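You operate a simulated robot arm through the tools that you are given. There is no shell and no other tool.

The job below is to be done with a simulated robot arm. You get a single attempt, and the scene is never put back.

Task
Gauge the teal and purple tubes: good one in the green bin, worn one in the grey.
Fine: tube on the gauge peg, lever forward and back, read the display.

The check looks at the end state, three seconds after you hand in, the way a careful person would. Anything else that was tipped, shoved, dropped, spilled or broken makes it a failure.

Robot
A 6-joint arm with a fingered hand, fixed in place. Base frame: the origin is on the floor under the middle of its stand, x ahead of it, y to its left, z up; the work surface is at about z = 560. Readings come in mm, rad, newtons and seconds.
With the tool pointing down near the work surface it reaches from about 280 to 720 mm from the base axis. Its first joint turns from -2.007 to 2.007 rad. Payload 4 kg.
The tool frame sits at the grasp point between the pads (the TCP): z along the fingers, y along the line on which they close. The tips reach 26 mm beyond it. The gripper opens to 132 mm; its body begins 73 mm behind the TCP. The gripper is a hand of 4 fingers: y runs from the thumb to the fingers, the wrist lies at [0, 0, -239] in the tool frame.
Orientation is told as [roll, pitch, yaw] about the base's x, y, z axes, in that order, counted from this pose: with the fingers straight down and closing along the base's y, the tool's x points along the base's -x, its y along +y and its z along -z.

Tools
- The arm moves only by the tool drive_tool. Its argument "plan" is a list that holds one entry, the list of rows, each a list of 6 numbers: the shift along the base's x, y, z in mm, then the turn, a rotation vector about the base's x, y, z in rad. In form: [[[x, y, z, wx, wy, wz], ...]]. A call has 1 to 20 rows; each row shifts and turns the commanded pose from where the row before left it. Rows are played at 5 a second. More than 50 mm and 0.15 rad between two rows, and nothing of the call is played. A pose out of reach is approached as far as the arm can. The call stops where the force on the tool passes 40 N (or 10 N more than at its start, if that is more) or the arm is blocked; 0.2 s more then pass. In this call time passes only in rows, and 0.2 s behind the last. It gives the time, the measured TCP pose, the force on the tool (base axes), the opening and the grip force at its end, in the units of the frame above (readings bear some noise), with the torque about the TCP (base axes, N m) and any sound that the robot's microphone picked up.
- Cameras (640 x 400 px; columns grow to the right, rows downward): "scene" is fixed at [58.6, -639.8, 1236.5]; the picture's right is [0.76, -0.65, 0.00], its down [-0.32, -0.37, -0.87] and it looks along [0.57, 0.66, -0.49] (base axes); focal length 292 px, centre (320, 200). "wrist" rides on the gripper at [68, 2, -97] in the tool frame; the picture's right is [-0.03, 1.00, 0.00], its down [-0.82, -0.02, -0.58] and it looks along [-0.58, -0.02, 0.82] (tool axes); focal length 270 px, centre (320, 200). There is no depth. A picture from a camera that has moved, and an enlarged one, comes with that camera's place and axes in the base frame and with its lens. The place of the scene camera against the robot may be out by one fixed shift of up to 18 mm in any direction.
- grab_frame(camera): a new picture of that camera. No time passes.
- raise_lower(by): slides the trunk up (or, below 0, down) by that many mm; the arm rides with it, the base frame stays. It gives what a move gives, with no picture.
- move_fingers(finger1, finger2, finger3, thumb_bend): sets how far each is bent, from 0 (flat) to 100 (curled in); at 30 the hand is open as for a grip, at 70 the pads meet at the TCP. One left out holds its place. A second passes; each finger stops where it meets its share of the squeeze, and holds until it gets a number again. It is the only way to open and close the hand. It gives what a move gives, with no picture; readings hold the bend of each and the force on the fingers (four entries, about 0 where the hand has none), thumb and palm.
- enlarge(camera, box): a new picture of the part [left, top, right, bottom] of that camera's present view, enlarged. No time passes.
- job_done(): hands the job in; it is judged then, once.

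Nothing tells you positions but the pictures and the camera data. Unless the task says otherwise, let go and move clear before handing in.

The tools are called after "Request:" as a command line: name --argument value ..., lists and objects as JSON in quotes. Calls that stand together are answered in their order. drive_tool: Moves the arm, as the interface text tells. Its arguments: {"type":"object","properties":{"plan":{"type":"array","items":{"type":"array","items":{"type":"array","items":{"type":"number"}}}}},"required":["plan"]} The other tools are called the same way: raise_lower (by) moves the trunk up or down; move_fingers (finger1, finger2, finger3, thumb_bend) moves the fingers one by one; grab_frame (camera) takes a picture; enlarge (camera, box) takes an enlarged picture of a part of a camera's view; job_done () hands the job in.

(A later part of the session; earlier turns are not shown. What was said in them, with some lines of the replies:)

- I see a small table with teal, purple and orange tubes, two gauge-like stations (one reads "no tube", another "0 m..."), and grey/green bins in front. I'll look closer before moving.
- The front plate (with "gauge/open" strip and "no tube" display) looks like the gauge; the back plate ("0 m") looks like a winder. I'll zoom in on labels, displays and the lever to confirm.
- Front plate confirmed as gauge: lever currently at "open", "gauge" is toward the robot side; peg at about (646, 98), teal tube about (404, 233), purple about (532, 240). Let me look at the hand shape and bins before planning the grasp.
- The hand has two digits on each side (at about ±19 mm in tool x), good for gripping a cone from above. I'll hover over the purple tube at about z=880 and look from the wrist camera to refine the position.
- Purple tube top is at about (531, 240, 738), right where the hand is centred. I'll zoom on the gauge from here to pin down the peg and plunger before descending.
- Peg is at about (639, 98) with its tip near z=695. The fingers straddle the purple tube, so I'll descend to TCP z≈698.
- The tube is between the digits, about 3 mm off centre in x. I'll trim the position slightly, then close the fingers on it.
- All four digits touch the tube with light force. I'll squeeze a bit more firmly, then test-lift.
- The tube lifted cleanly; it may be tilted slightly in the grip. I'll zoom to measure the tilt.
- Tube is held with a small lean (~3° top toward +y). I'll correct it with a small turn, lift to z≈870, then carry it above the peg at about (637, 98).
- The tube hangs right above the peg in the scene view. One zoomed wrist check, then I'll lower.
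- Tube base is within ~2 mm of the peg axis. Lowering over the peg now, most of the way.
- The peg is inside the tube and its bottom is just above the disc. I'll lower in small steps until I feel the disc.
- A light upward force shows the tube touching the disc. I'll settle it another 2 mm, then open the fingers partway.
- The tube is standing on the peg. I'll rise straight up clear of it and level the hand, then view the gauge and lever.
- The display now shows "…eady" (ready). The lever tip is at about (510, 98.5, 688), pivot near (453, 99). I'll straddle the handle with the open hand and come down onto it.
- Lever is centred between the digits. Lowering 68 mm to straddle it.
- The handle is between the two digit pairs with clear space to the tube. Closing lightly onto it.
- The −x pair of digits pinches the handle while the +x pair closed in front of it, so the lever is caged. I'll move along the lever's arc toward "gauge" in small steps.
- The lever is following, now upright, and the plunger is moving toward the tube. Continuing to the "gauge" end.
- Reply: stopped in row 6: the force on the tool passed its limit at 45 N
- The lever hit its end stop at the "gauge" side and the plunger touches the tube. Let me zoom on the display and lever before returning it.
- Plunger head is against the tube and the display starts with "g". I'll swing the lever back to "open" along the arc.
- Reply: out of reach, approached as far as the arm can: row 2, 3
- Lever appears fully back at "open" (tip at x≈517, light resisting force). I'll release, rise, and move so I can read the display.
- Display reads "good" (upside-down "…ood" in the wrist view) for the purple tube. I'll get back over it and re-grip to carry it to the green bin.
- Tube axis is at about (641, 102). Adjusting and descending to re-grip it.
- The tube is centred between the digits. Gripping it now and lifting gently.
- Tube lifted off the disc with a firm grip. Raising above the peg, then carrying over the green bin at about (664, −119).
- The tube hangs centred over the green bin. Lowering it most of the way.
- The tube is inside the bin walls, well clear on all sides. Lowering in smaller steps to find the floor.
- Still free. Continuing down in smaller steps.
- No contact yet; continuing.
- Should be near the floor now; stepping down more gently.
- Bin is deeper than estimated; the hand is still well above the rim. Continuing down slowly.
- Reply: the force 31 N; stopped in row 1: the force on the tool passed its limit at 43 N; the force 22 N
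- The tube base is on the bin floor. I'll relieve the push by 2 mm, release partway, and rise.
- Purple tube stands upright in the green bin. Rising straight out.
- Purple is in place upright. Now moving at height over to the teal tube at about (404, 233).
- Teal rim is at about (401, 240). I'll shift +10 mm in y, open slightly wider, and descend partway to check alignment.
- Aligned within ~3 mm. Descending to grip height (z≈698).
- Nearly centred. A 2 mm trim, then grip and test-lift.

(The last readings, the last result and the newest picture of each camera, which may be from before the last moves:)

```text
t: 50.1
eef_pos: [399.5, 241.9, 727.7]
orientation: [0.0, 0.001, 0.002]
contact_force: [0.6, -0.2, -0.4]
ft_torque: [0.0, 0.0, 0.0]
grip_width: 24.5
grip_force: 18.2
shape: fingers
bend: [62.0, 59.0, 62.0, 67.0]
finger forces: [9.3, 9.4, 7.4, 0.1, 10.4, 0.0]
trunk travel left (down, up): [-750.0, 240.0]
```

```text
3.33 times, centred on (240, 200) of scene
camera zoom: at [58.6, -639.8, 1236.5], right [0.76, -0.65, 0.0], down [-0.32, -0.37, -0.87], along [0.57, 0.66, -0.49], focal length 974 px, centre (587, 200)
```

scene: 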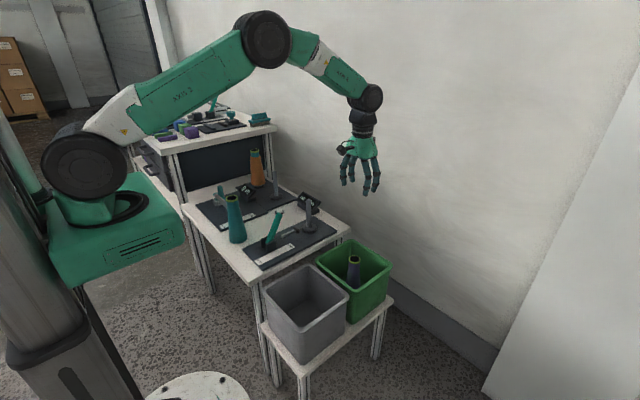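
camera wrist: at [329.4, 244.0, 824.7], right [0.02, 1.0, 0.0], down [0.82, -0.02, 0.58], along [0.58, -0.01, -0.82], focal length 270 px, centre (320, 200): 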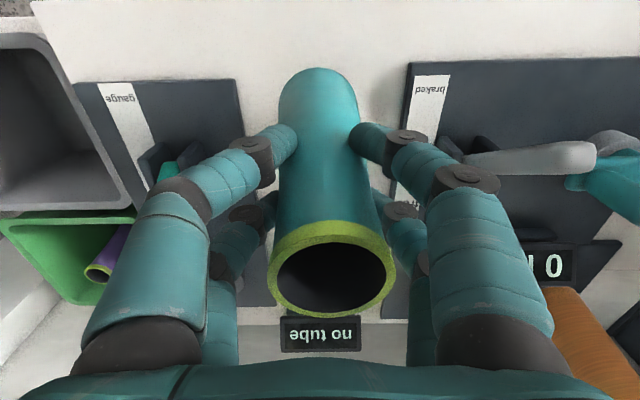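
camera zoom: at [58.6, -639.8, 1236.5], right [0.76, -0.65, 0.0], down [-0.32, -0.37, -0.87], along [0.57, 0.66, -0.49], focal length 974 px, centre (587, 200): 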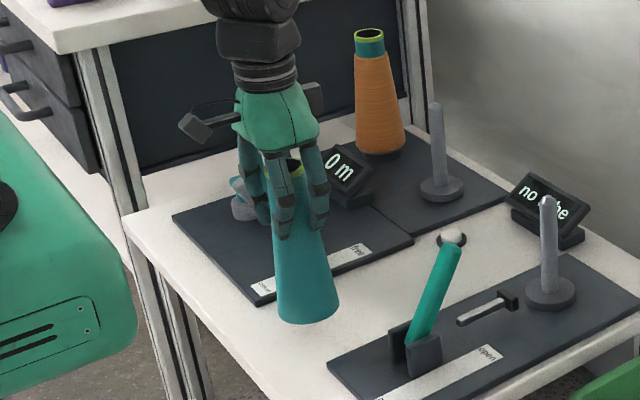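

Teal tube is held nearly straight. Lifting to z≈872 and carrying it above the gauge peg.

Request:
drive_tool --plan '[[[0, 0, 36, 0.01, 0, 0], [0, 0, 36, 0.01, 0, 0], [0, 0, 36, 0, 0, 0], [0, 0, 36, 0, 0, 0], [34.4, -20.4, 0, 0, 0, 0], [34.4, -20.4, 0, 0, 0, 0], [34.4, -20.4, 0, 0, 0, 0], [34.4, -20.4, 0, 0, 0, 0], [34.4, -20.4, 0, 0, 0, 0], [34.4, -20.4, 0, 0, 0, 0], [34.4, -20.4, 0, 0, 0, 0]]]'

Request:
grab_frame --camera "wrist"

Request:
enlarge --camera "wrist" --box '[240, 0, 400, 150]'

Request:
enlarge --camera "scene" --box '[280, 140, 340, 240]'

```text
t: 52.5
eef_pos: [643.1, 96.6, 873.3]
orientation: [0.02, 0.001, 0.001]
contact_force: [0.1, -0.4, -0.1]
ft_torque: [0.04, -0.02, 0.04]
grip_width: 24.1
grip_force: 18.0
shape: fingers
bend: [62.0, 59.0, 62.0, 67.0]
finger forces: [9.5, 9.5, 7.7, 0.1, 10.2, 0.0]
trunk travel left (down, up): [-750.0, 240.0]
```

```text
taken
camera wrist: at [572.7, 97.7, 971.0], right [0.02, 1.0, 0.02], down [0.82, -0.03, 0.58], along [0.58, 0.0, -0.82], focal length 270 px, centre (320, 200)
```

wrist: 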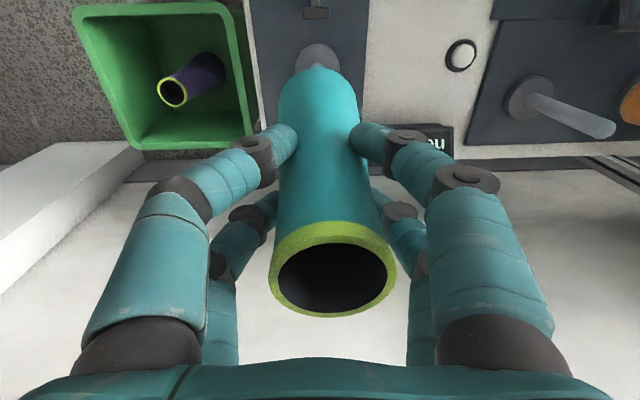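

```text
2.67 times, centred on (320, 75) of wrist
camera zoom: at [572.7, 97.7, 971.0], right [0.02, 1.0, 0.02], down [0.82, -0.03, 0.58], along [0.58, 0.0, -0.82], focal length 721 px, centre (320, 533)
```

zoom: 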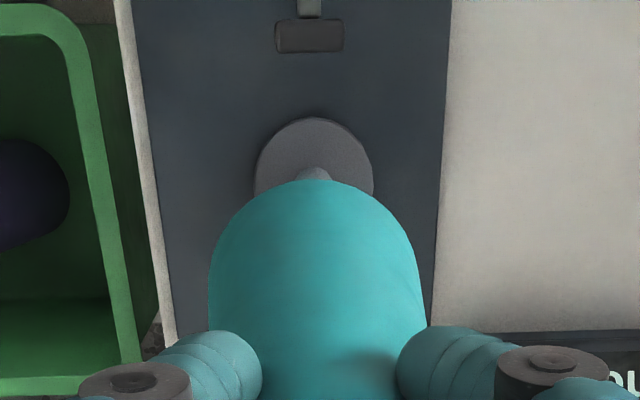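

```text
4.00 times, centred on (310, 190) of scene
camera zoom: at [58.6, -639.8, 1236.5], right [0.76, -0.65, 0.0], down [-0.32, -0.37, -0.87], along [0.57, 0.66, -0.49], focal length 1168 px, centre (360, 240)
```

zoom: 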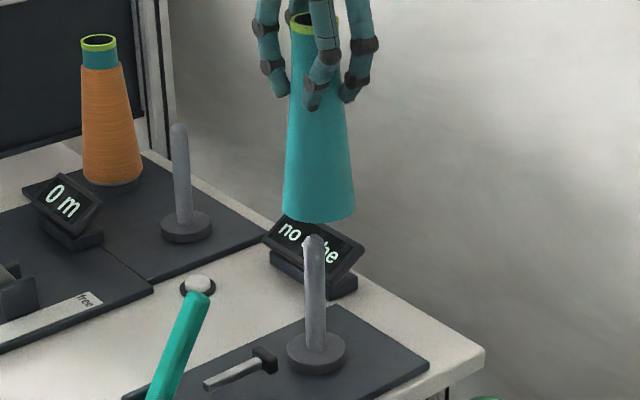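

Tube base is about 3 mm off the peg axis; I'll correct (−2.5, +2) and lower over the peg.

Request:
drive_tool --plan '[[[-2.5, 2, -20, 0, 0, 0], [0, 0, -25, 0, 0, 0], [0, 0, -25, 0, 0, 0], [0, 0, -25, 0, 0, 0], [0, 0, -20, 0, 0, 0], [0, 0, -17, 0, 0, 0]]]'

Request:
enlarge --camera "scene" --box '[280, 140, 340, 240]'

```text
t: 53.9
eef_pos: [639.3, 101.6, 739.5]
orientation: [0.019, 0.001, 0.001]
contact_force: [-0.1, -0.4, -0.6]
ft_torque: [0.02, -0.01, 0.03]
grip_width: 24.1
grip_force: 17.6
shape: fingers
bend: [62.0, 59.0, 62.0, 67.0]
finger forces: [9.4, 9.4, 7.6, 0.1, 10.2, 0.0]
trunk travel left (down, up): [-750.0, 240.0]
```

```text
4.00 times, centred on (310, 190) of scene
camera zoom: at [58.6, -639.8, 1236.5], right [0.76, -0.65, 0.0], down [-0.32, -0.37, -0.87], along [0.57, 0.66, -0.49], focal length 1168 px, centre (360, 240)
```

zoom: 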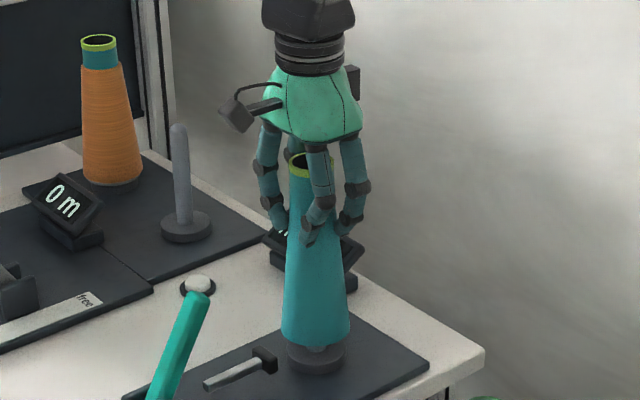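

The peg is inside the tube, with ~20 mm to go. Lowering in small steps until contact.

Request:
drive_tool --plan '[[[0, 0, -6, 0, 0, 0], [0, 0, -5, 0, 0, 0], [0, 0, -4, 0, 0, 0], [0, 0, -2, 0, 0, 0]]]'

Request:
drive_tool --plan '[[[0, 0, -2, 0, 0, 0]]]'

Request:
enlarge --camera "scene" --box '[280, 140, 340, 240]'

```text
t: 54.9
eef_pos: [638.6, 98.7, 724.2]
orientation: [0.021, 0.001, 0.003]
contact_force: [-0.6, 0.3, 2.5]
ft_torque: [0.03, 0.01, 0.0]
grip_width: 24.0
grip_force: 19.0
shape: fingers
bend: [62.0, 59.0, 62.0, 67.0]
finger forces: [10.1, 10.1, 7.7, 0.1, 10.5, 0.0]
trunk travel left (down, up): [-750.0, 240.0]
```

```text
t: 55.3
eef_pos: [638.6, 99.6, 722.3]
orientation: [0.019, 0.001, 0.002]
contact_force: [-0.3, 0.7, 2.0]
ft_torque: [0.04, 0.01, -0.01]
grip_width: 24.0
grip_force: 19.0
shape: fingers
bend: [62.0, 59.0, 62.0, 67.0]
finger forces: [9.9, 9.9, 7.8, 0.0, 10.7, 0.0]
trunk travel left (down, up): [-750.0, 240.0]
```

```text
4.00 times, centred on (310, 190) of scene
camera zoom: at [58.6, -639.8, 1236.5], right [0.76, -0.65, 0.0], down [-0.32, -0.37, -0.87], along [0.57, 0.66, -0.49], focal length 1168 px, centre (360, 240)
```

zoom: 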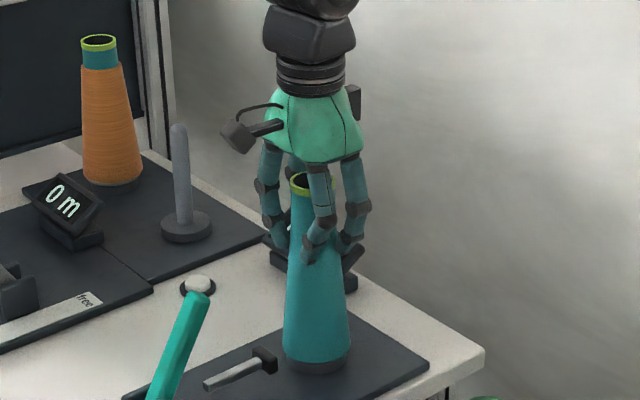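

Similar light contact as before. Lowering 3 mm more to seat it, then releasing.

Request:
drive_tool --plan '[[[0, 0, -1.5, 0, 0, 0], [0, 0, -1.5, 0, 0, 0]]]'

Request:
move_fingers --finger1 45 --finger2 45 --finger3 45 --thumb_bend 45

Request:
grab_frame --camera "wrist"

Request:
enlarge --camera "scene" --box '[280, 140, 340, 240]'

```text
t: 55.9
eef_pos: [638.8, 100.4, 719.7]
orientation: [0.019, -0.001, 0.001]
contact_force: [-0.5, -2.3, 8.2]
ft_torque: [-0.05, 0.0, -0.03]
grip_width: 24.2
grip_force: 19.9
shape: fingers
bend: [62.0, 59.0, 62.0, 67.0]
finger forces: [10.0, 9.6, 8.7, 0.0, 12.1, 0.0]
trunk travel left (down, up): [-750.0, 240.0]
```

```text
t: 56.9
eef_pos: [638.3, 101.0, 717.0]
orientation: [0.02, 0.002, 0.002]
contact_force: [-0.4, -0.2, 0.0]
ft_torque: [0.01, 0.01, -0.01]
grip_width: 82.0
grip_force: 0.1
shape: fingers
bend: [45.0, 45.0, 45.0, 45.0]
finger forces: [0.0, 0.1, 0.0, 0.0, 0.1, 0.0]
trunk travel left (down, up): [-750.0, 240.0]
```

```text
taken
camera wrist: at [568.9, 101.5, 814.7], right [0.02, 1.0, 0.02], down [0.82, -0.03, 0.58], along [0.58, 0.0, -0.82], focal length 270 px, centre (320, 200)
```

wrist: 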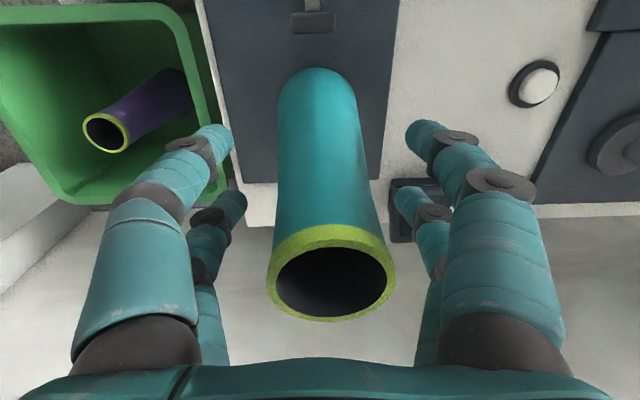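

```text
4.00 times, centred on (310, 190) of scene
camera zoom: at [58.6, -639.8, 1236.5], right [0.76, -0.65, 0.0], down [-0.32, -0.37, -0.87], along [0.57, 0.66, -0.49], focal length 1168 px, centre (360, 240)
```

zoom: 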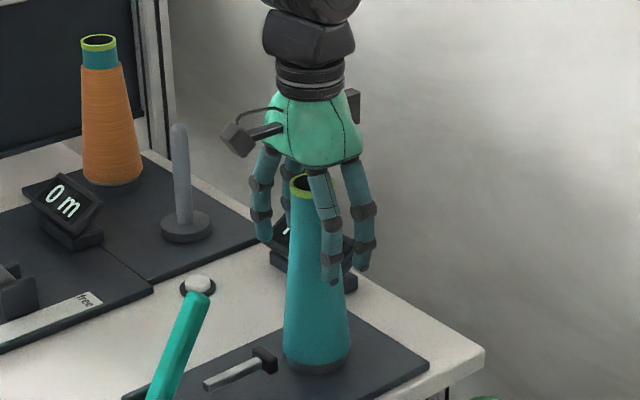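

Teal tube is standing on the peg. Rising clear and moving above the lever.

Request:
drive_tool --plan '[[[0, 0, 30, 0, 0, 0], [0, 0, 35, 0, 0, 0], [0, 0, 35, 0, 0, 0], [0, 0, 30, -0.01, 0, 0], [0, 0, 20, -0.01, 0, 0], [-34, 0, 0, 0, 0, 0], [-34, 0, 0, 0, 0, 0], [-34, 0, 0, 0, 0, 0], [-34, -1, 0, 0, 0, 0]]]'

Request:
grab_frame --camera "wrist"

Request:
enlarge --camera "scene" --box '[230, 160, 350, 280]'

```text
t: 58.9
eef_pos: [498.8, 99.0, 870.7]
orientation: [0.002, 0.002, 0.001]
contact_force: [0.2, 0.0, 0.8]
ft_torque: [-0.02, 0.0, 0.04]
grip_width: 82.6
grip_force: 0.1
shape: fingers
bend: [45.0, 45.0, 45.0, 45.0]
finger forces: [0.1, 0.1, 0.0, 0.1, 0.1, 0.0]
trunk travel left (down, up): [-750.0, 240.0]
```

```text
taken
camera wrist: at [429.7, 101.3, 966.6], right [0.02, 1.0, 0.0], down [0.82, -0.02, 0.58], along [0.58, -0.01, -0.82], focal length 270 px, centre (320, 200)
```

wrist: 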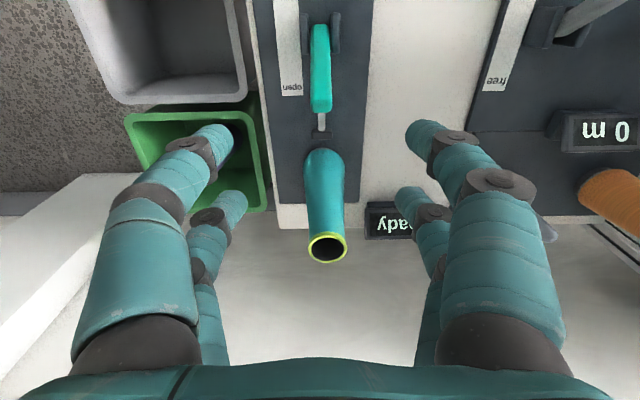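

```text
3.33 times, centred on (290, 220) of scene
camera zoom: at [58.6, -639.8, 1236.5], right [0.76, -0.65, 0.0], down [-0.32, -0.37, -0.87], along [0.57, 0.66, -0.49], focal length 974 px, centre (420, 133)
```

zoom: 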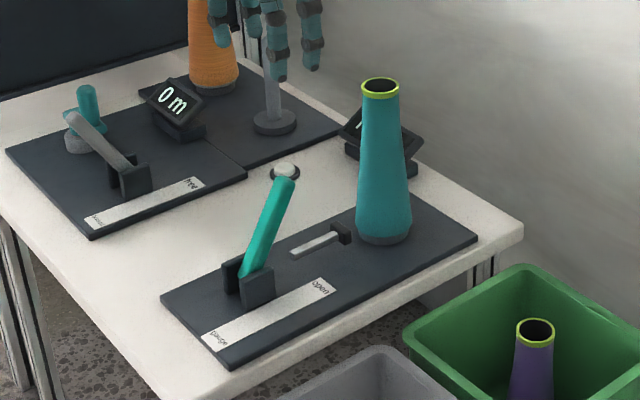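

Display is "ready" again. Descending to straddle the lever as before.

Request:
drive_tool --plan '[[[2, 0.5, -35, 0, 0, 0], [2, 0, -35, 0, 0, 0], [0, 0, -35, 0, 0, 0], [0, 0, -30, 0, 0, 0], [0, 0, -30, 0, 0, 0], [0, 0, -20, 0, 0, 0], [0, 0, -15, 0, 0, 0]]]'

Request:
grab_frame --camera "wrist"

```text
t: 60.5
eef_pos: [505.0, 99.7, 668.8]
orientation: [0.0, 0.0, 0.003]
contact_force: [0.7, 0.1, 0.4]
ft_torque: [-0.01, -0.01, 0.02]
grip_width: 82.5
grip_force: 0.1
shape: fingers
bend: [45.0, 45.0, 45.0, 45.0]
finger forces: [0.0, 0.0, 0.0, 0.0, 0.1, 0.1]
trunk travel left (down, up): [-750.0, 240.0]
```

```text
taken
camera wrist: at [436.0, 102.4, 764.4], right [0.02, 1.0, 0.0], down [0.82, -0.02, 0.58], along [0.58, -0.01, -0.82], focal length 270 px, centre (320, 200)
```

wrist: 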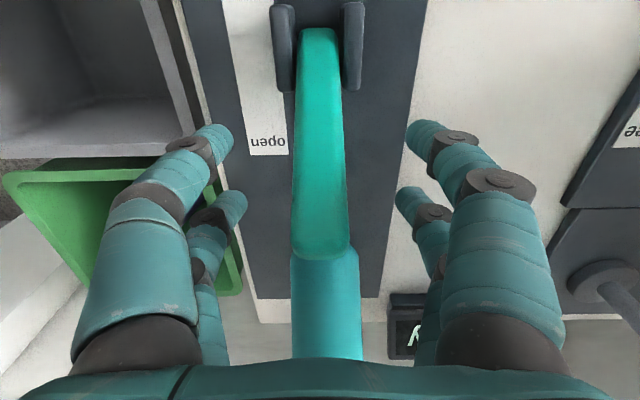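

The lever is straddled just like last time. Closing lightly around it.

Request:
move_fingers --finger1 68 --finger2 68 --finger3 68 --thumb_bend 68

Request:
drive_tool --plan '[[[-8.3, 0, 3.4, 0, 0, 0], [-8.3, 0, 3.4, 0, 0, 0], [-8.3, 0, 2, 0, 0, 0], [-8.3, 0, 2, 0, 0, 0], [-8.4, 0, 0.6, 0, 0, 0], [-8.4, 0, 0.6, 0, 0, 0]]]'

Request:
enlarge --camera "scene" --box '[230, 160, 350, 280]'

Request:
grab_frame --camera "wrist"

```text
t: 61.5
eef_pos: [506.3, 98.5, 667.9]
orientation: [-0.001, 0.001, 0.001]
contact_force: [1.1, -1.1, -1.1]
ft_torque: [-0.03, -0.02, -0.01]
grip_width: 19.3
grip_force: 3.6
shape: fingers
bend: [64.0, 68.0, 68.0, 66.0]
finger forces: [2.8, 0.0, 0.0, 0.0, 3.8, 0.0]
trunk travel left (down, up): [-750.0, 240.0]
```

```text
t: 62.9
eef_pos: [456.0, 99.1, 679.0]
orientation: [-0.001, 0.001, 0.001]
contact_force: [1.9, -0.7, -3.7]
ft_torque: [-0.02, -0.12, 0.09]
grip_width: 19.5
grip_force: 3.3
shape: fingers
bend: [64.0, 68.0, 68.0, 66.0]
finger forces: [2.6, 0.0, 0.0, 0.1, 4.3, 0.0]
trunk travel left (down, up): [-750.0, 240.0]
```

```text
3.33 times, centred on (290, 220) of scene
camera zoom: at [58.6, -639.8, 1236.5], right [0.76, -0.65, 0.0], down [-0.32, -0.37, -0.87], along [0.57, 0.66, -0.49], focal length 974 px, centre (420, 133)
```

zoom: 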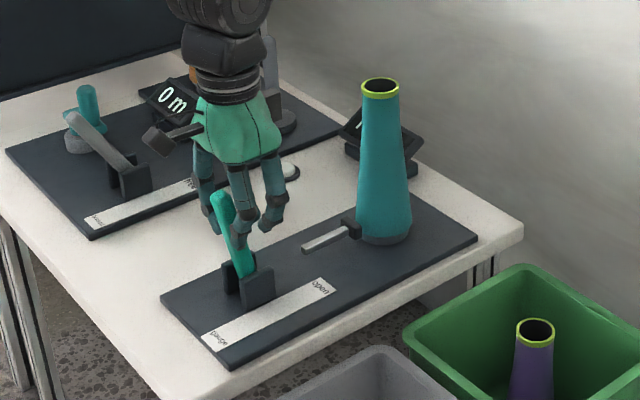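

```text
taken
camera wrist: at [386.7, 102.4, 775.5], right [0.02, 1.0, 0.0], down [0.82, -0.02, 0.58], along [0.58, -0.01, -0.82], focal length 270 px, centre (320, 200)
```

wrist: 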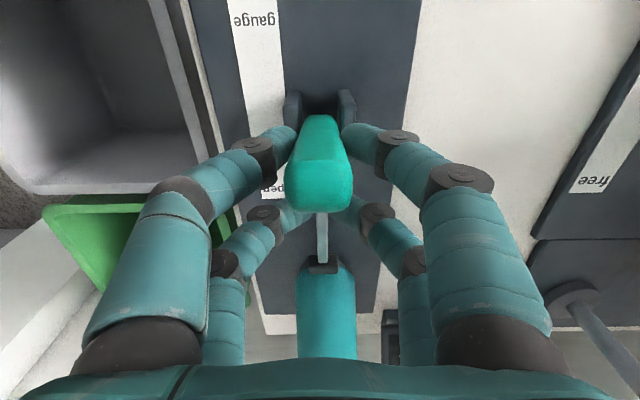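

The lever is following and is past upright. Continuing to the "gauge" stop with smaller steps.

Request:
drive_tool --plan '[[[-6, 0, -0.6, 0, 0, 0], [-6, 0, -0.8, 0, 0, 0], [-5, 0, -1, 0, 0, 0], [-4, 0, -1, 0, 0, 0], [-4, 0, -1, 0, 0, 0], [-4, 0, -1, 0, 0, 0], [-4, 0, -1, 0, 0, 0], [-3, 0, -1, 0, 0, 0], [-3, 0, -1, 0, 0, 0]]]'

Request:
enlarge --camera "scene" --box '[230, 160, 350, 280]'

Request:
grab_frame --camera "wrist"

```text
t: 64.9
eef_pos: [422.6, 102.2, 672.7]
orientation: [0.003, -0.009, 0.001]
contact_force: [26.9, -6.7, 4.0]
ft_torque: [-0.2, -1.02, 0.31]
grip_width: 11.4
grip_force: 19.1
shape: fingers
bend: [67.0, 69.0, 69.0, 67.0]
finger forces: [2.3, 1.9, 30.2, 0.0, 4.5, 0.1]
trunk travel left (down, up): [-750.0, 240.0]
```

```text
3.33 times, centred on (290, 220) of scene
camera zoom: at [58.6, -639.8, 1236.5], right [0.76, -0.65, 0.0], down [-0.32, -0.37, -0.87], along [0.57, 0.66, -0.49], focal length 974 px, centre (420, 133)
```

zoom: 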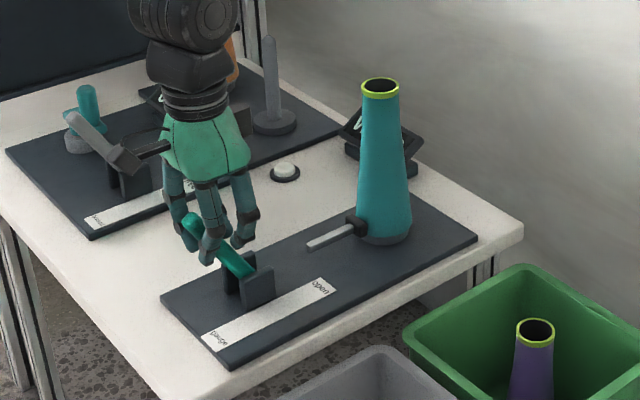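

```text
taken
camera wrist: at [351.8, 103.6, 769.3], right [0.02, 1.0, 0.0], down [0.81, -0.02, 0.58], along [0.58, -0.01, -0.81], focal length 270 px, centre (320, 200)
```

wrist: 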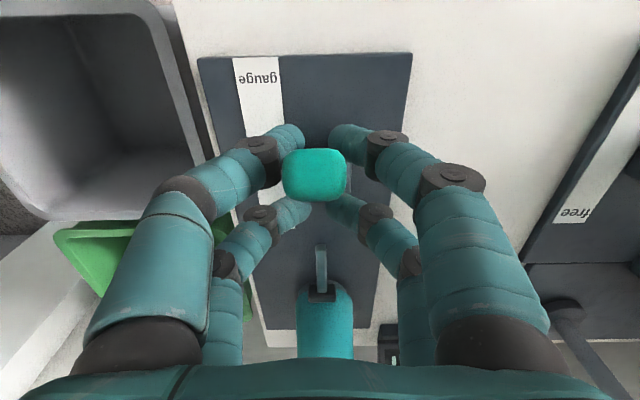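

The lever is at the "gauge" stop (27 N resisting). Checking the display, then returning the lever to "open".

Request:
enlarge --camera "scene" --box '[290, 180, 330, 220]'

Request:
drive_tool --plan '[[[6, 0, 1.5, 0, 0.009, 0], [8.3, 0, 2.5, 0, 0, 0], [8.3, 0, 2, 0, 0, 0], [8.3, 0, 1, 0, 0, 0], [8.4, 0, 0, 0, 0, 0], [8.3, 0, -0.5, 0, 0, 0], [8.3, 0, -1.2, 0, 0, 0], [7, 0, -2, 0, 0, 0], [6, 0, -2, 0, 0, 0]]]'

Request:
grab_frame --camera "wrist"

Request:
enlarge --camera "scene" --box '[230, 160, 350, 280]'

```text
10.00 times, centred on (310, 200) of scene
camera zoom: at [58.6, -639.8, 1236.5], right [0.76, -0.65, 0.0], down [-0.32, -0.37, -0.87], along [0.57, 0.66, -0.49], focal length 2921 px, centre (420, 200)
```

zoom: 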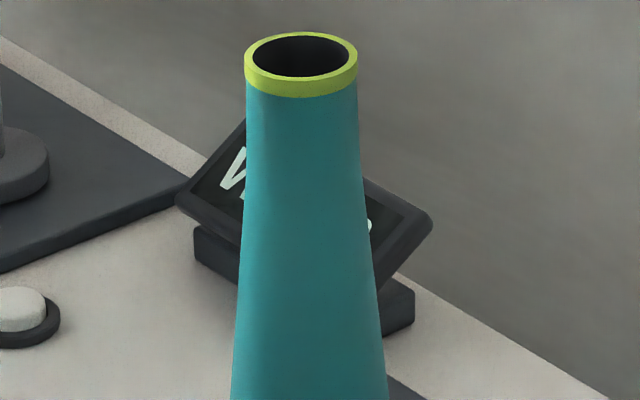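

```text
t: 66.9
eef_pos: [486.0, 99.7, 674.0]
orientation: [0.0, 0.01, 0.002]
contact_force: [-4.7, 1.9, 3.7]
ft_torque: [0.09, 0.3, 0.05]
grip_width: 6.6
grip_force: 7.0
shape: fingers
bend: [70.0, 67.0, 68.0, 68.0]
finger forces: [9.9, 2.1, 2.4, 0.0, 0.0, 0.0]
trunk travel left (down, up): [-750.0, 240.0]
```

```text
taken
camera wrist: at [417.1, 102.4, 770.2], right [0.02, 1.0, 0.0], down [0.82, -0.02, 0.57], along [0.57, -0.01, -0.82], focal length 270 px, centre (320, 200)
```

wrist: 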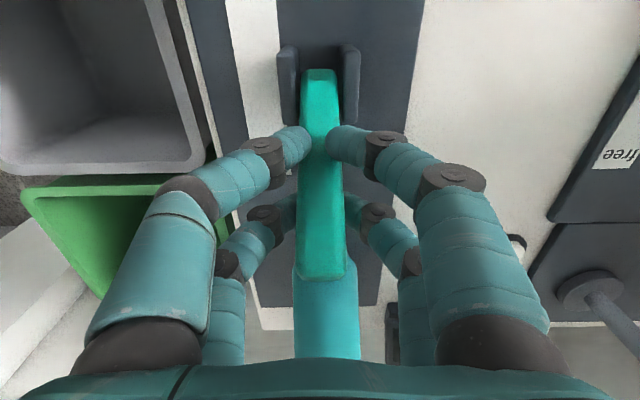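

```text
3.33 times, centred on (290, 220) of scene
camera zoom: at [58.6, -639.8, 1236.5], right [0.76, -0.65, 0.0], down [-0.32, -0.37, -0.87], along [0.57, 0.66, -0.49], focal length 974 px, centre (420, 133)
```

zoom: 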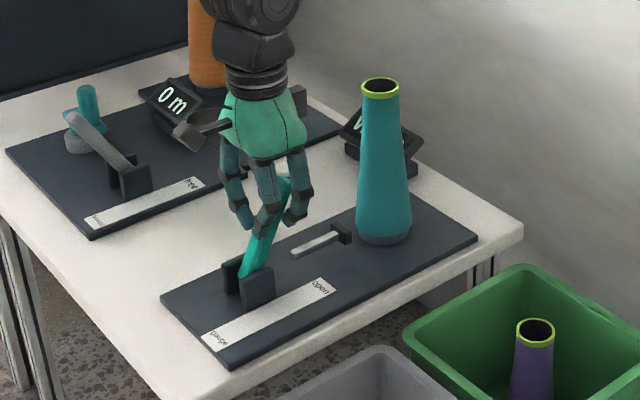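

Display shows "w…" (worn). The lever is back at "open"; I'll nudge it 3 mm more to be sure it's against the stop, then release and rise.

Request:
drive_tool --plan '[[[2, 0, -0.5, 0, 0, 0], [1.5, 0, -0.5, 0, 0, 0]]]'

Request:
move_fingers --finger1 45 --finger2 45 --finger3 45 --thumb_bend 45

Request:
drive_tool --plan '[[[0, 0, 30, 0, 0, 0], [0, 0, 35, 0, 0, 0], [0, 0, 35, 0, 0, 0], [0, 0, 35, 0, 0, 0], [0, 0, 40, 0, -0.008, 0]]]'

Request:
grab_frame --camera "wrist"

Request:
enlarge --camera "scene" --box '[230, 160, 350, 280]'

```text
t: 67.5
eef_pos: [487.9, 99.6, 671.8]
orientation: [-0.001, 0.013, 0.004]
contact_force: [-13.8, 3.5, 7.7]
ft_torque: [0.2, 0.66, 0.15]
grip_width: 6.4
grip_force: 14.6
shape: fingers
bend: [71.0, 67.0, 67.0, 68.0]
finger forces: [22.1, 2.7, 3.1, 0.0, 0.0, 0.0]
trunk travel left (down, up): [-750.0, 240.0]
```

```text
t: 68.5
eef_pos: [489.7, 99.6, 671.9]
orientation: [0.001, 0.01, 0.003]
contact_force: [-0.8, -0.2, -0.9]
ft_torque: [0.0, -0.02, 0.04]
grip_width: 82.4
grip_force: 0.0
shape: fingers
bend: [45.0, 45.0, 45.0, 45.0]
finger forces: [0.0, 0.0, 0.1, 0.1, 0.0, 0.0]
trunk travel left (down, up): [-750.0, 240.0]
```

```text
t: 69.7
eef_pos: [489.9, 100.0, 847.7]
orientation: [-0.002, 0.003, 0.003]
contact_force: [-0.6, 0.5, -0.4]
ft_torque: [0.02, 0.03, 0.0]
grip_width: 82.3
grip_force: 0.1
shape: fingers
bend: [45.0, 45.0, 45.0, 45.0]
finger forces: [0.0, 0.0, 0.1, 0.0, 0.0, 0.1]
trunk travel left (down, up): [-750.0, 240.0]
```

```text
taken
camera wrist: at [420.2, 102.6, 945.0], right [0.02, 1.0, 0.0], down [0.82, -0.02, 0.58], along [0.58, -0.01, -0.82], focal length 270 px, centre (320, 200)
```

wrist: 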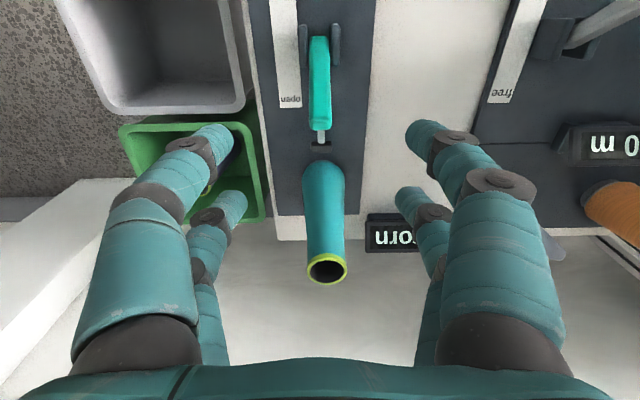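

```text
3.33 times, centred on (290, 220) of scene
camera zoom: at [58.6, -639.8, 1236.5], right [0.76, -0.65, 0.0], down [-0.32, -0.37, -0.87], along [0.57, 0.66, -0.49], focal length 974 px, centre (420, 133)
```

zoom: 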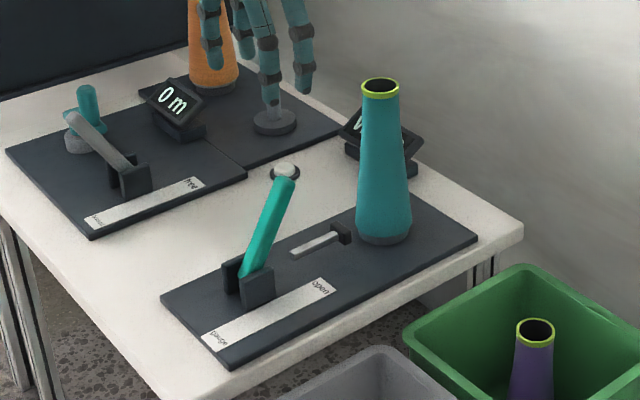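

"worn" is confirmed for teal ("…orn" visible). Moving back over the teal tube on the peg to pick it up.

Request:
drive_tool --plan '[[[37, 0.5, 3, 0, 0, 0], [37, 0.5, 0, 0, 0, 0], [37, 0.5, 0, 0, 0, 0], [38, 0.5, 0, 0, 0, 0]]]'

Request:
grab_frame --camera "wrist"

```text
t: 70.7
eef_pos: [640.7, 103.3, 849.7]
orientation: [-0.001, 0.004, 0.002]
contact_force: [0.2, -0.4, -0.4]
ft_torque: [-0.02, 0.0, -0.01]
grip_width: 82.5
grip_force: 0.0
shape: fingers
bend: [45.0, 45.0, 45.0, 45.0]
finger forces: [0.0, 0.0, 0.0, 0.1, 0.0, 0.1]
trunk travel left (down, up): [-750.0, 240.0]
```

```text
taken
camera wrist: at [570.9, 104.0, 946.0], right [0.02, 1.0, 0.0], down [0.82, -0.02, 0.58], along [0.58, -0.01, -0.82], focal length 270 px, centre (320, 200)
```

wrist: 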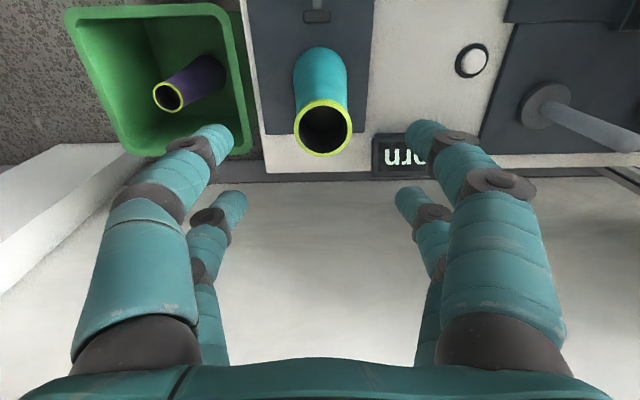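

Aligned. Descending and gripping the teal tube.

Request:
drive_tool --plan '[[[0, 0, -20, 0, 0, 0], [0, 0, -35, 0, 0, 0], [0, 0, -35, 0, 0, 0], [0, 0, -25, 0, 0, 0], [0, 0, -16, 0, 0, 0]]]'

Request:
grab_frame --camera "wrist"

```text
t: 71.9
eef_pos: [639.0, 102.3, 716.7]
orientation: [0.001, 0.001, 0.002]
contact_force: [0.0, 0.1, 0.9]
ft_torque: [-0.02, -0.02, 0.01]
grip_width: 82.2
grip_force: 0.0
shape: fingers
bend: [45.0, 45.0, 45.0, 45.0]
finger forces: [0.1, 0.1, 0.0, 0.1, 0.1, 0.1]
trunk travel left (down, up): [-750.0, 240.0]
```

```text
taken
camera wrist: at [570.1, 104.8, 814.4], right [0.02, 1.0, 0.0], down [0.82, -0.02, 0.58], along [0.58, -0.01, -0.82], focal length 270 px, centre (320, 200)
```

wrist: 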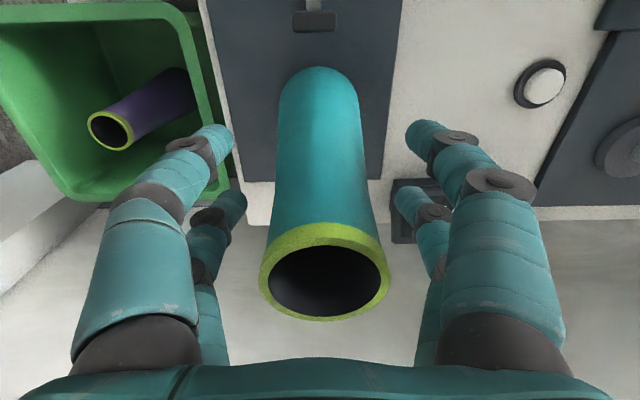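

Request:
move_fingers --finger1 75 --finger2 75 --finger3 75 --thumb_bend 75

Request:
drive_tool --plan '[[[0, 0, 10, 0, 0, 0], [0, 0, 10, 0, 0, 0], [0, 0, 10, 0, 0, 0]]]'

Request:
grab_frame --camera "wrist"

Request:
enlarge --camera "scene" --box '[270, 140, 370, 260]'

```text
t: 72.9
eef_pos: [640.1, 101.5, 716.9]
orientation: [0.002, 0.004, 0.0]
contact_force: [-0.4, -3.0, -2.7]
ft_torque: [0.01, -0.05, 0.06]
grip_width: 25.9
grip_force: 18.8
shape: fingers
bend: [62.0, 60.0, 62.0, 67.0]
finger forces: [9.2, 9.3, 7.5, 0.0, 11.7, 0.0]
trunk travel left (down, up): [-750.0, 240.0]
```

```text
t: 73.7
eef_pos: [638.2, 102.8, 748.8]
orientation: [0.001, 0.003, 0.001]
contact_force: [0.2, -0.4, -0.4]
ft_torque: [0.01, 0.01, 0.03]
grip_width: 26.1
grip_force: 20.1
shape: fingers
bend: [61.0, 59.0, 62.0, 67.0]
finger forces: [9.9, 10.4, 7.1, 0.0, 12.0, 0.1]
trunk travel left (down, up): [-750.0, 240.0]
```

```text
taken
camera wrist: at [569.3, 105.2, 845.4], right [0.02, 1.0, 0.0], down [0.82, -0.02, 0.58], along [0.58, -0.01, -0.82], focal length 270 px, centre (320, 200)
```

wrist: 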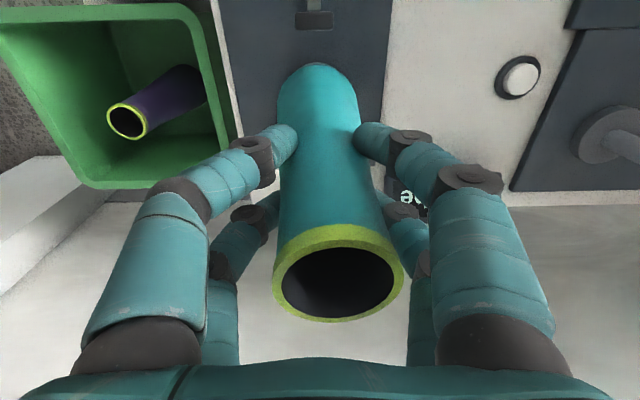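

```text
3.33 times, centred on (320, 200) of scene
camera zoom: at [58.6, -639.8, 1236.5], right [0.76, -0.65, 0.0], down [-0.32, -0.37, -0.87], along [0.57, 0.66, -0.49], focal length 974 px, centre (320, 200)
```

zoom: 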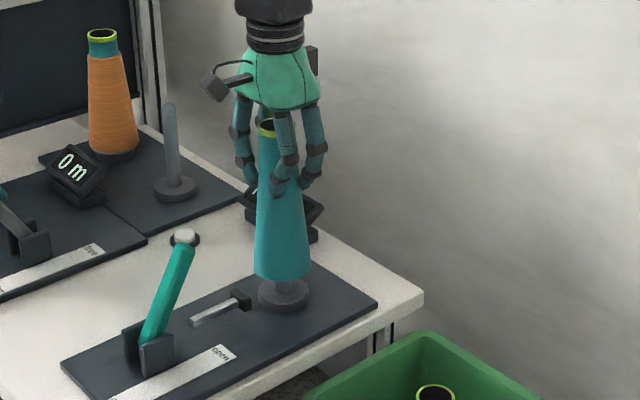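

Held securely. Lifting above the peg, then carrying toward the grey bin centre at about (447, −117).

Request:
drive_tool --plan '[[[0, 0, 30, 0, 0, 0], [0, 0, 35, 0, 0, 0], [0, 0, 35, 0, 0, 0], [0, 0, 25, 0, 0, 0], [-24, -27.5, 0, 0, 0, 0], [-24, -27.5, 0, 0, 0, 0], [-24, -27.5, 0, 0, 0, 0], [-24, -27.5, 0, 0, 0, 0], [-24, -27.5, 0, 0, 0, 0], [-24, -27.5, 0, 0, 0, 0], [-24, -27.5, 0, 0, 0, 0], [-24, -27.5, 0, 0, 0, 0]]]'

Request:
grab_frame --camera "wrist"

Request:
enlarge --camera "scene" --box '[240, 150, 400, 370]'

```text
t: 76.3
eef_pos: [446.1, -119.3, 874.6]
orientation: [0.002, 0.001, 0.003]
contact_force: [-0.8, -0.9, -0.8]
ft_torque: [0.04, 0.01, 0.01]
grip_width: 25.9
grip_force: 19.5
shape: fingers
bend: [61.0, 59.0, 62.0, 67.0]
finger forces: [9.8, 10.7, 7.1, 0.1, 12.6, 0.0]
trunk travel left (down, up): [-750.0, 240.0]
```

```text
taken
camera wrist: at [376.7, -116.9, 970.7], right [0.02, 1.0, 0.0], down [0.82, -0.02, 0.58], along [0.58, -0.01, -0.82], focal length 270 px, centre (320, 200)
```

wrist: 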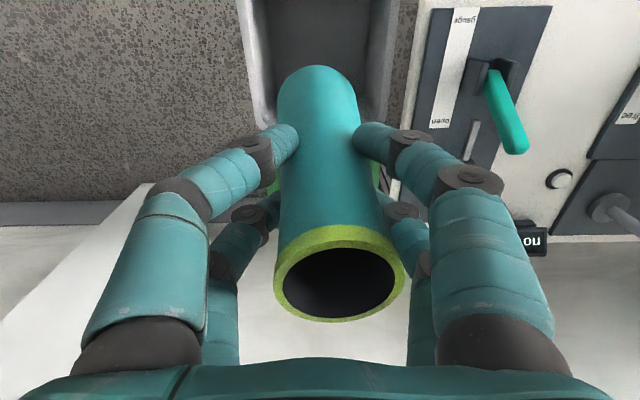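

```text
1.82 times, centred on (320, 260) of scene
camera zoom: at [58.6, -639.8, 1236.5], right [0.76, -0.65, 0.0], down [-0.32, -0.37, -0.87], along [0.57, 0.66, -0.49], focal length 531 px, centre (320, 91)
```

zoom: 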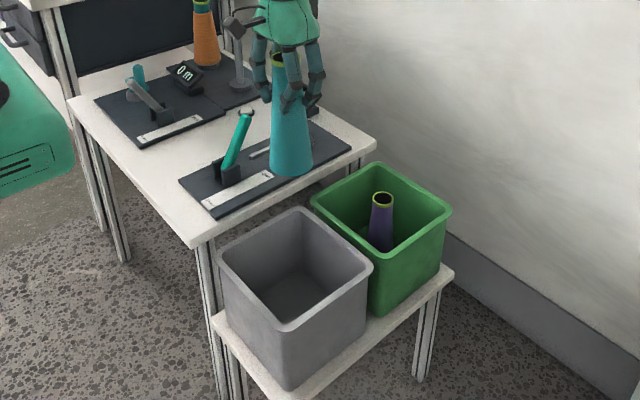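

The tube is centred over the grey bin just as it was with the green. Lowering most of the way.

Request:
drive_tool --plan '[[[1, 1, -35, 0, 0, 0], [0, 0, -35, 0, 0, 0], [0, 0, -35, 0, 0, 0], [0, 0, -35, 0, 0, 0], [0, 0, -35, 0, 0, 0], [0, 0, -35, 0, 0, 0], [0, 0, -30, 0, 0, 0], [0, 0, -30, 0, 0, 0]]]'

Request:
grab_frame --camera "wrist"

Request:
grab_frame --camera "scene"

```text
t: 78.1
eef_pos: [448.2, -116.8, 603.8]
orientation: [0.001, 0.002, 0.003]
contact_force: [-0.3, 0.2, -0.1]
ft_torque: [0.03, -0.03, 0.02]
grip_width: 25.5
grip_force: 19.6
shape: fingers
bend: [61.0, 59.0, 63.0, 68.0]
finger forces: [9.8, 10.9, 7.4, 0.0, 12.7, 0.0]
trunk travel left (down, up): [-750.0, 240.0]
```

```text
taken
camera wrist: at [378.7, -115.3, 700.9], right [0.02, 1.0, 0.0], down [0.82, -0.02, 0.58], along [0.58, -0.01, -0.82], focal length 270 px, centre (320, 200)
```

wrist: 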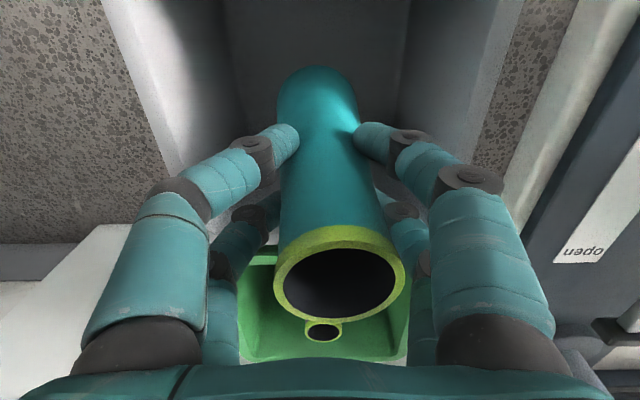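

```text
taken
```

scene: 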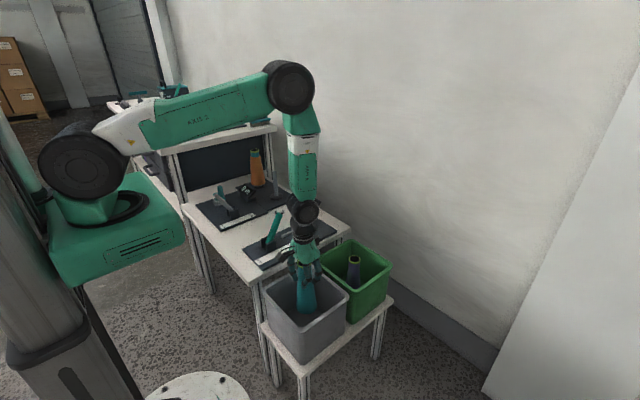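

Inside the grey bin with clearance all round. Continuing down to just above the floor.

Request:
drive_tool --plan '[[[0, 0, -20, 0, 0, 0], [0, 0, -20, 0, 0, 0], [0, 0, -20, 0, 0, 0], [0, 0, -15, 0, 0, 0], [0, 0, -10, 0, 0, 0], [0, 0, -7, 0, 0, 0]]]'

Request:
drive_tool --plan '[[[0, 0, -3, 0, 0, 0], [0, 0, -3, 0, 0, 0]]]'

Request:
enlarge --camera "scene" --box '[250, 220, 360, 370]'

```text
t: 79.5
eef_pos: [448.5, -117.6, 512.5]
orientation: [0.0, 0.002, 0.002]
contact_force: [0.0, -0.2, 0.4]
ft_torque: [-0.01, -0.01, -0.01]
grip_width: 25.8
grip_force: 20.8
shape: fingers
bend: [61.0, 59.0, 63.0, 68.0]
finger forces: [9.9, 10.9, 7.3, 0.1, 12.7, 0.0]
trunk travel left (down, up): [-750.0, 240.0]
```

```text
t: 80.1
eef_pos: [447.5, -115.9, 506.4]
orientation: [0.0, 0.0, 0.002]
contact_force: [-0.1, -0.4, -1.0]
ft_torque: [-0.02, -0.02, 0.0]
grip_width: 25.7
grip_force: 20.6
shape: fingers
bend: [61.0, 59.0, 63.0, 68.0]
finger forces: [9.8, 11.0, 7.3, 0.0, 12.8, 0.1]
trunk travel left (down, up): [-750.0, 240.0]
```

```text
2.67 times, centred on (305, 295) of scene
camera zoom: at [58.6, -639.8, 1236.5], right [0.76, -0.65, 0.0], down [-0.32, -0.37, -0.87], along [0.57, 0.66, -0.49], focal length 779 px, centre (360, -53)
```

zoom: 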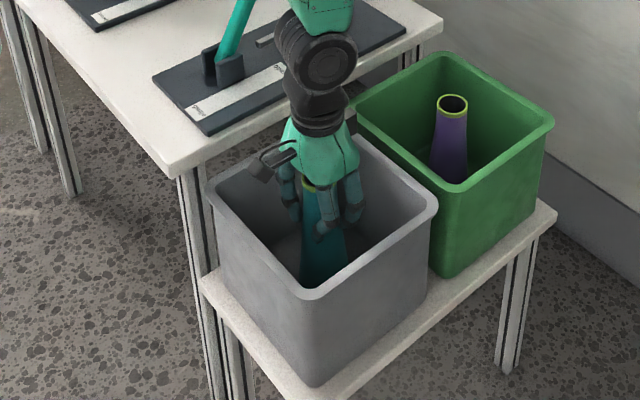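

A few millimetres left to the floor. Stepping 2 mm at a time.

Request:
drive_tool --plan '[[[0, 0, -2, 0, 0, 0], [0, 0, -2, 0, 0, 0]]]'

```text
t: 80.7
eef_pos: [448.3, -116.4, 501.6]
orientation: [-0.001, 0.002, 0.001]
contact_force: [-0.6, 0.6, -0.5]
ft_torque: [0.02, -0.03, 0.03]
grip_width: 25.6
grip_force: 20.4
shape: fingers
bend: [61.0, 59.0, 63.0, 68.0]
finger forces: [9.8, 11.1, 7.3, 0.0, 12.8, 0.1]
trunk travel left (down, up): [-750.0, 240.0]
```

No contact yet; another small step.

Request:
drive_tool --plan '[[[0, 0, -2, 0, 0, 0]]]'

```text
t: 81.1
eef_pos: [448.0, -116.9, 499.9]
orientation: [0.0, 0.001, 0.003]
contact_force: [-0.9, -0.1, 1.9]
ft_torque: [0.02, 0.03, -0.01]
grip_width: 25.6
grip_force: 21.0
shape: fingers
bend: [62.0, 59.0, 63.0, 68.0]
finger forces: [10.1, 10.9, 7.4, 0.1, 13.1, 0.0]
trunk travel left (down, up): [-750.0, 240.0]
```

Contact with the floor just starting (1.9 N). One more millimetre, then release.

Request:
drive_tool --plan '[[[0, 0, -1, 0, 0, 0]]]'

Request:
move_fingers --finger1 48 --finger2 48 --finger3 48 --thumb_bend 48

Request:
grab_frame --camera "wrist"

```text
t: 81.5
eef_pos: [447.7, -118.3, 500.2]
orientation: [0.0, 0.002, 0.001]
contact_force: [-0.9, -1.0, 5.8]
ft_torque: [0.04, -0.02, 0.0]
grip_width: 25.5
grip_force: 21.6
shape: fingers
bend: [62.0, 59.0, 63.0, 68.0]
finger forces: [10.2, 11.1, 7.9, 0.0, 13.8, 0.0]
trunk travel left (down, up): [-750.0, 240.0]
```

```text
t: 82.5
eef_pos: [448.2, -116.0, 499.8]
orientation: [0.001, 0.001, 0.004]
contact_force: [0.2, 0.9, -0.1]
ft_torque: [-0.03, 0.02, 0.02]
grip_width: 71.8
grip_force: 0.0
shape: fingers
bend: [48.0, 48.0, 48.0, 48.0]
finger forces: [0.0, 0.1, 0.1, 0.1, 0.1, 0.0]
trunk travel left (down, up): [-750.0, 240.0]
```

```text
taken
camera wrist: at [377.9, -114.5, 596.1], right [0.02, 1.0, 0.0], down [0.82, -0.02, 0.58], along [0.58, -0.01, -0.82], focal length 270 px, centre (320, 200)
```

wrist: 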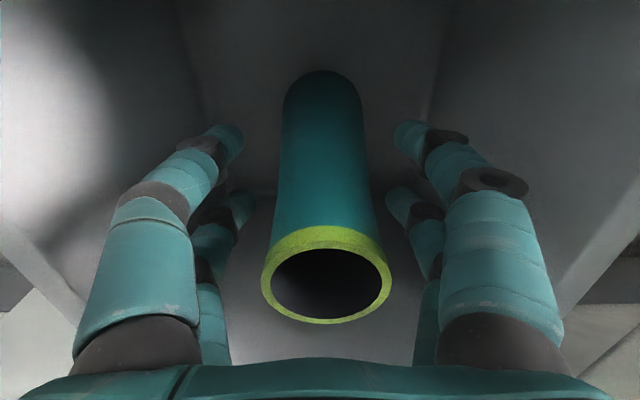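

The teal tube is free and upright in the grey bin. Rising straight out and then checking everything.

Request:
drive_tool --plan '[[[0, 0, 20, 0, 0, 0], [0, 0, 30, 0, 0, 0], [0, 0, 35, 0, 0, 0], [0, 0, 40, 0, 0, 0], [0, 0, 40, 0, 0, 0], [0, 0, 40, 0, 0, 0], [0, 0, 40, 0, 0, 0], [0, 0, 40, 0, 0, 0], [0, 0, 40, 0, 0, 0], [0, 0, 40, 0, 0, 0], [0, 0, 40, 0, 0, 0]]]'

Request:
grab_frame --camera "scene"

Request:
enlarge --camera "scene" --box '[180, 130, 400, 370]'

Request:
grab_frame --camera "wrist"

Request:
enlarge --camera "scene" --box '[240, 180, 340, 270]'

```text
t: 84.9
eef_pos: [446.4, -117.2, 903.7]
orientation: [-0.001, 0.004, 0.002]
contact_force: [0.0, -0.1, -0.2]
ft_torque: [-0.03, -0.01, -0.02]
grip_width: 72.3
grip_force: 0.0
shape: fingers
bend: [48.0, 48.0, 48.0, 48.0]
finger forces: [0.0, 0.1, 0.0, 0.0, 0.0, 0.0]
trunk travel left (down, up): [-750.0, 240.0]
```

```text
taken
```

scene: 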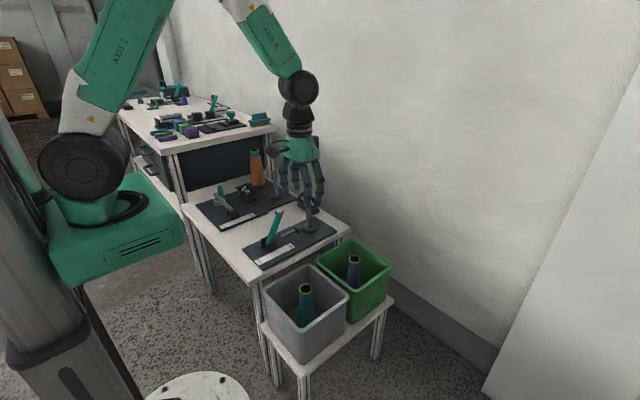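

```text
1.67 times, centred on (290, 250) of scene
camera zoom: at [58.6, -639.8, 1236.5], right [0.76, -0.65, 0.0], down [-0.32, -0.37, -0.87], along [0.57, 0.66, -0.49], focal length 487 px, centre (370, 117)
```

zoom: 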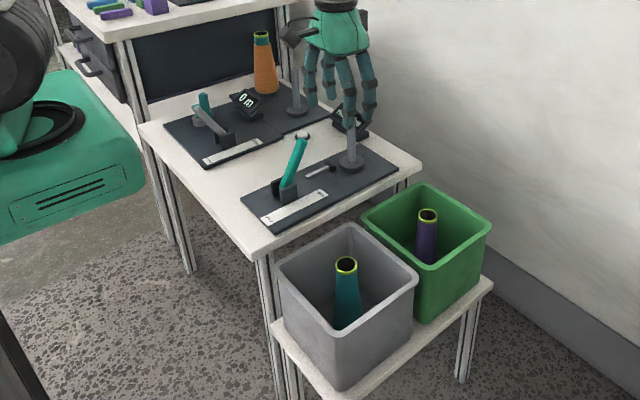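

```text
taken
camera wrist: at [377.6, -114.8, 1000.2], right [0.02, 1.0, 0.0], down [0.82, -0.02, 0.58], along [0.57, -0.01, -0.82], focal length 270 px, centre (320, 200)
```

wrist: 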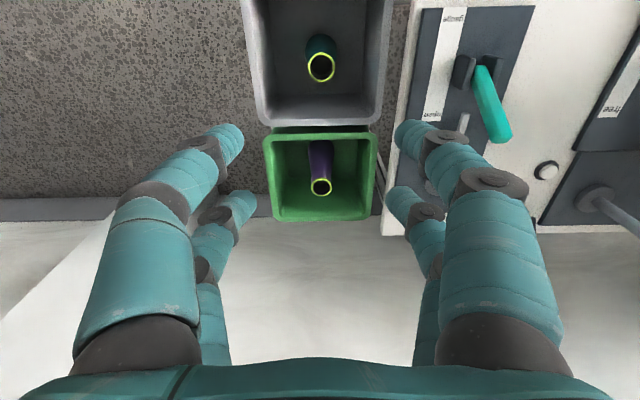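

```text
4.44 times, centred on (290, 225) of scene
camera zoom: at [58.6, -639.8, 1236.5], right [0.76, -0.65, 0.0], down [-0.32, -0.37, -0.87], along [0.57, 0.66, -0.49], focal length 1298 px, centre (453, 89)
```

zoom: 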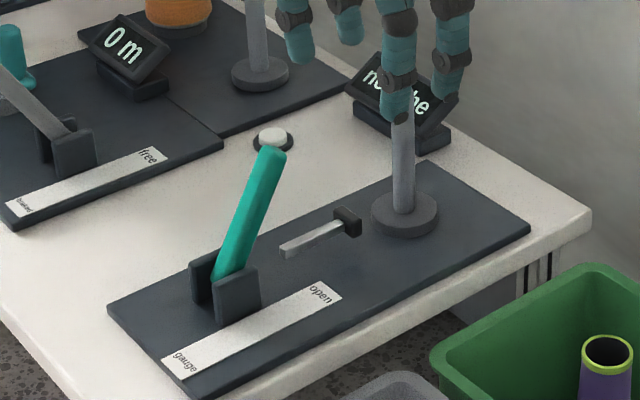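

Everything is as it should be: the purple tube (good) is upright in the green bin and the teal tube (worn) is upright in the grey bin. The lever is back at "open", nothing else was disturbed, and the hand is clear, so I'm handing in.

Request:
job_done

```text
The job is handed in.
```

Both tubes are gauged and sorted, and the job is handed in.

| Tube | Display reading | Where it is now |
|---|---|---|
| Purple | good | Upright in the green bin |
| Teal | worn | Upright in the grey bin |

Each tube went on the gauge peg, with one stroke of the lever to "gauge" and back to "open". The last pictures show the lever at "open" and nothing else on the tables moved. The hand is empty and clear of the work.

When I set the purple tube down, I pressed it onto the bin floor with about 43 N before the arm stopped. It stood upright afterwards with no visible damage.
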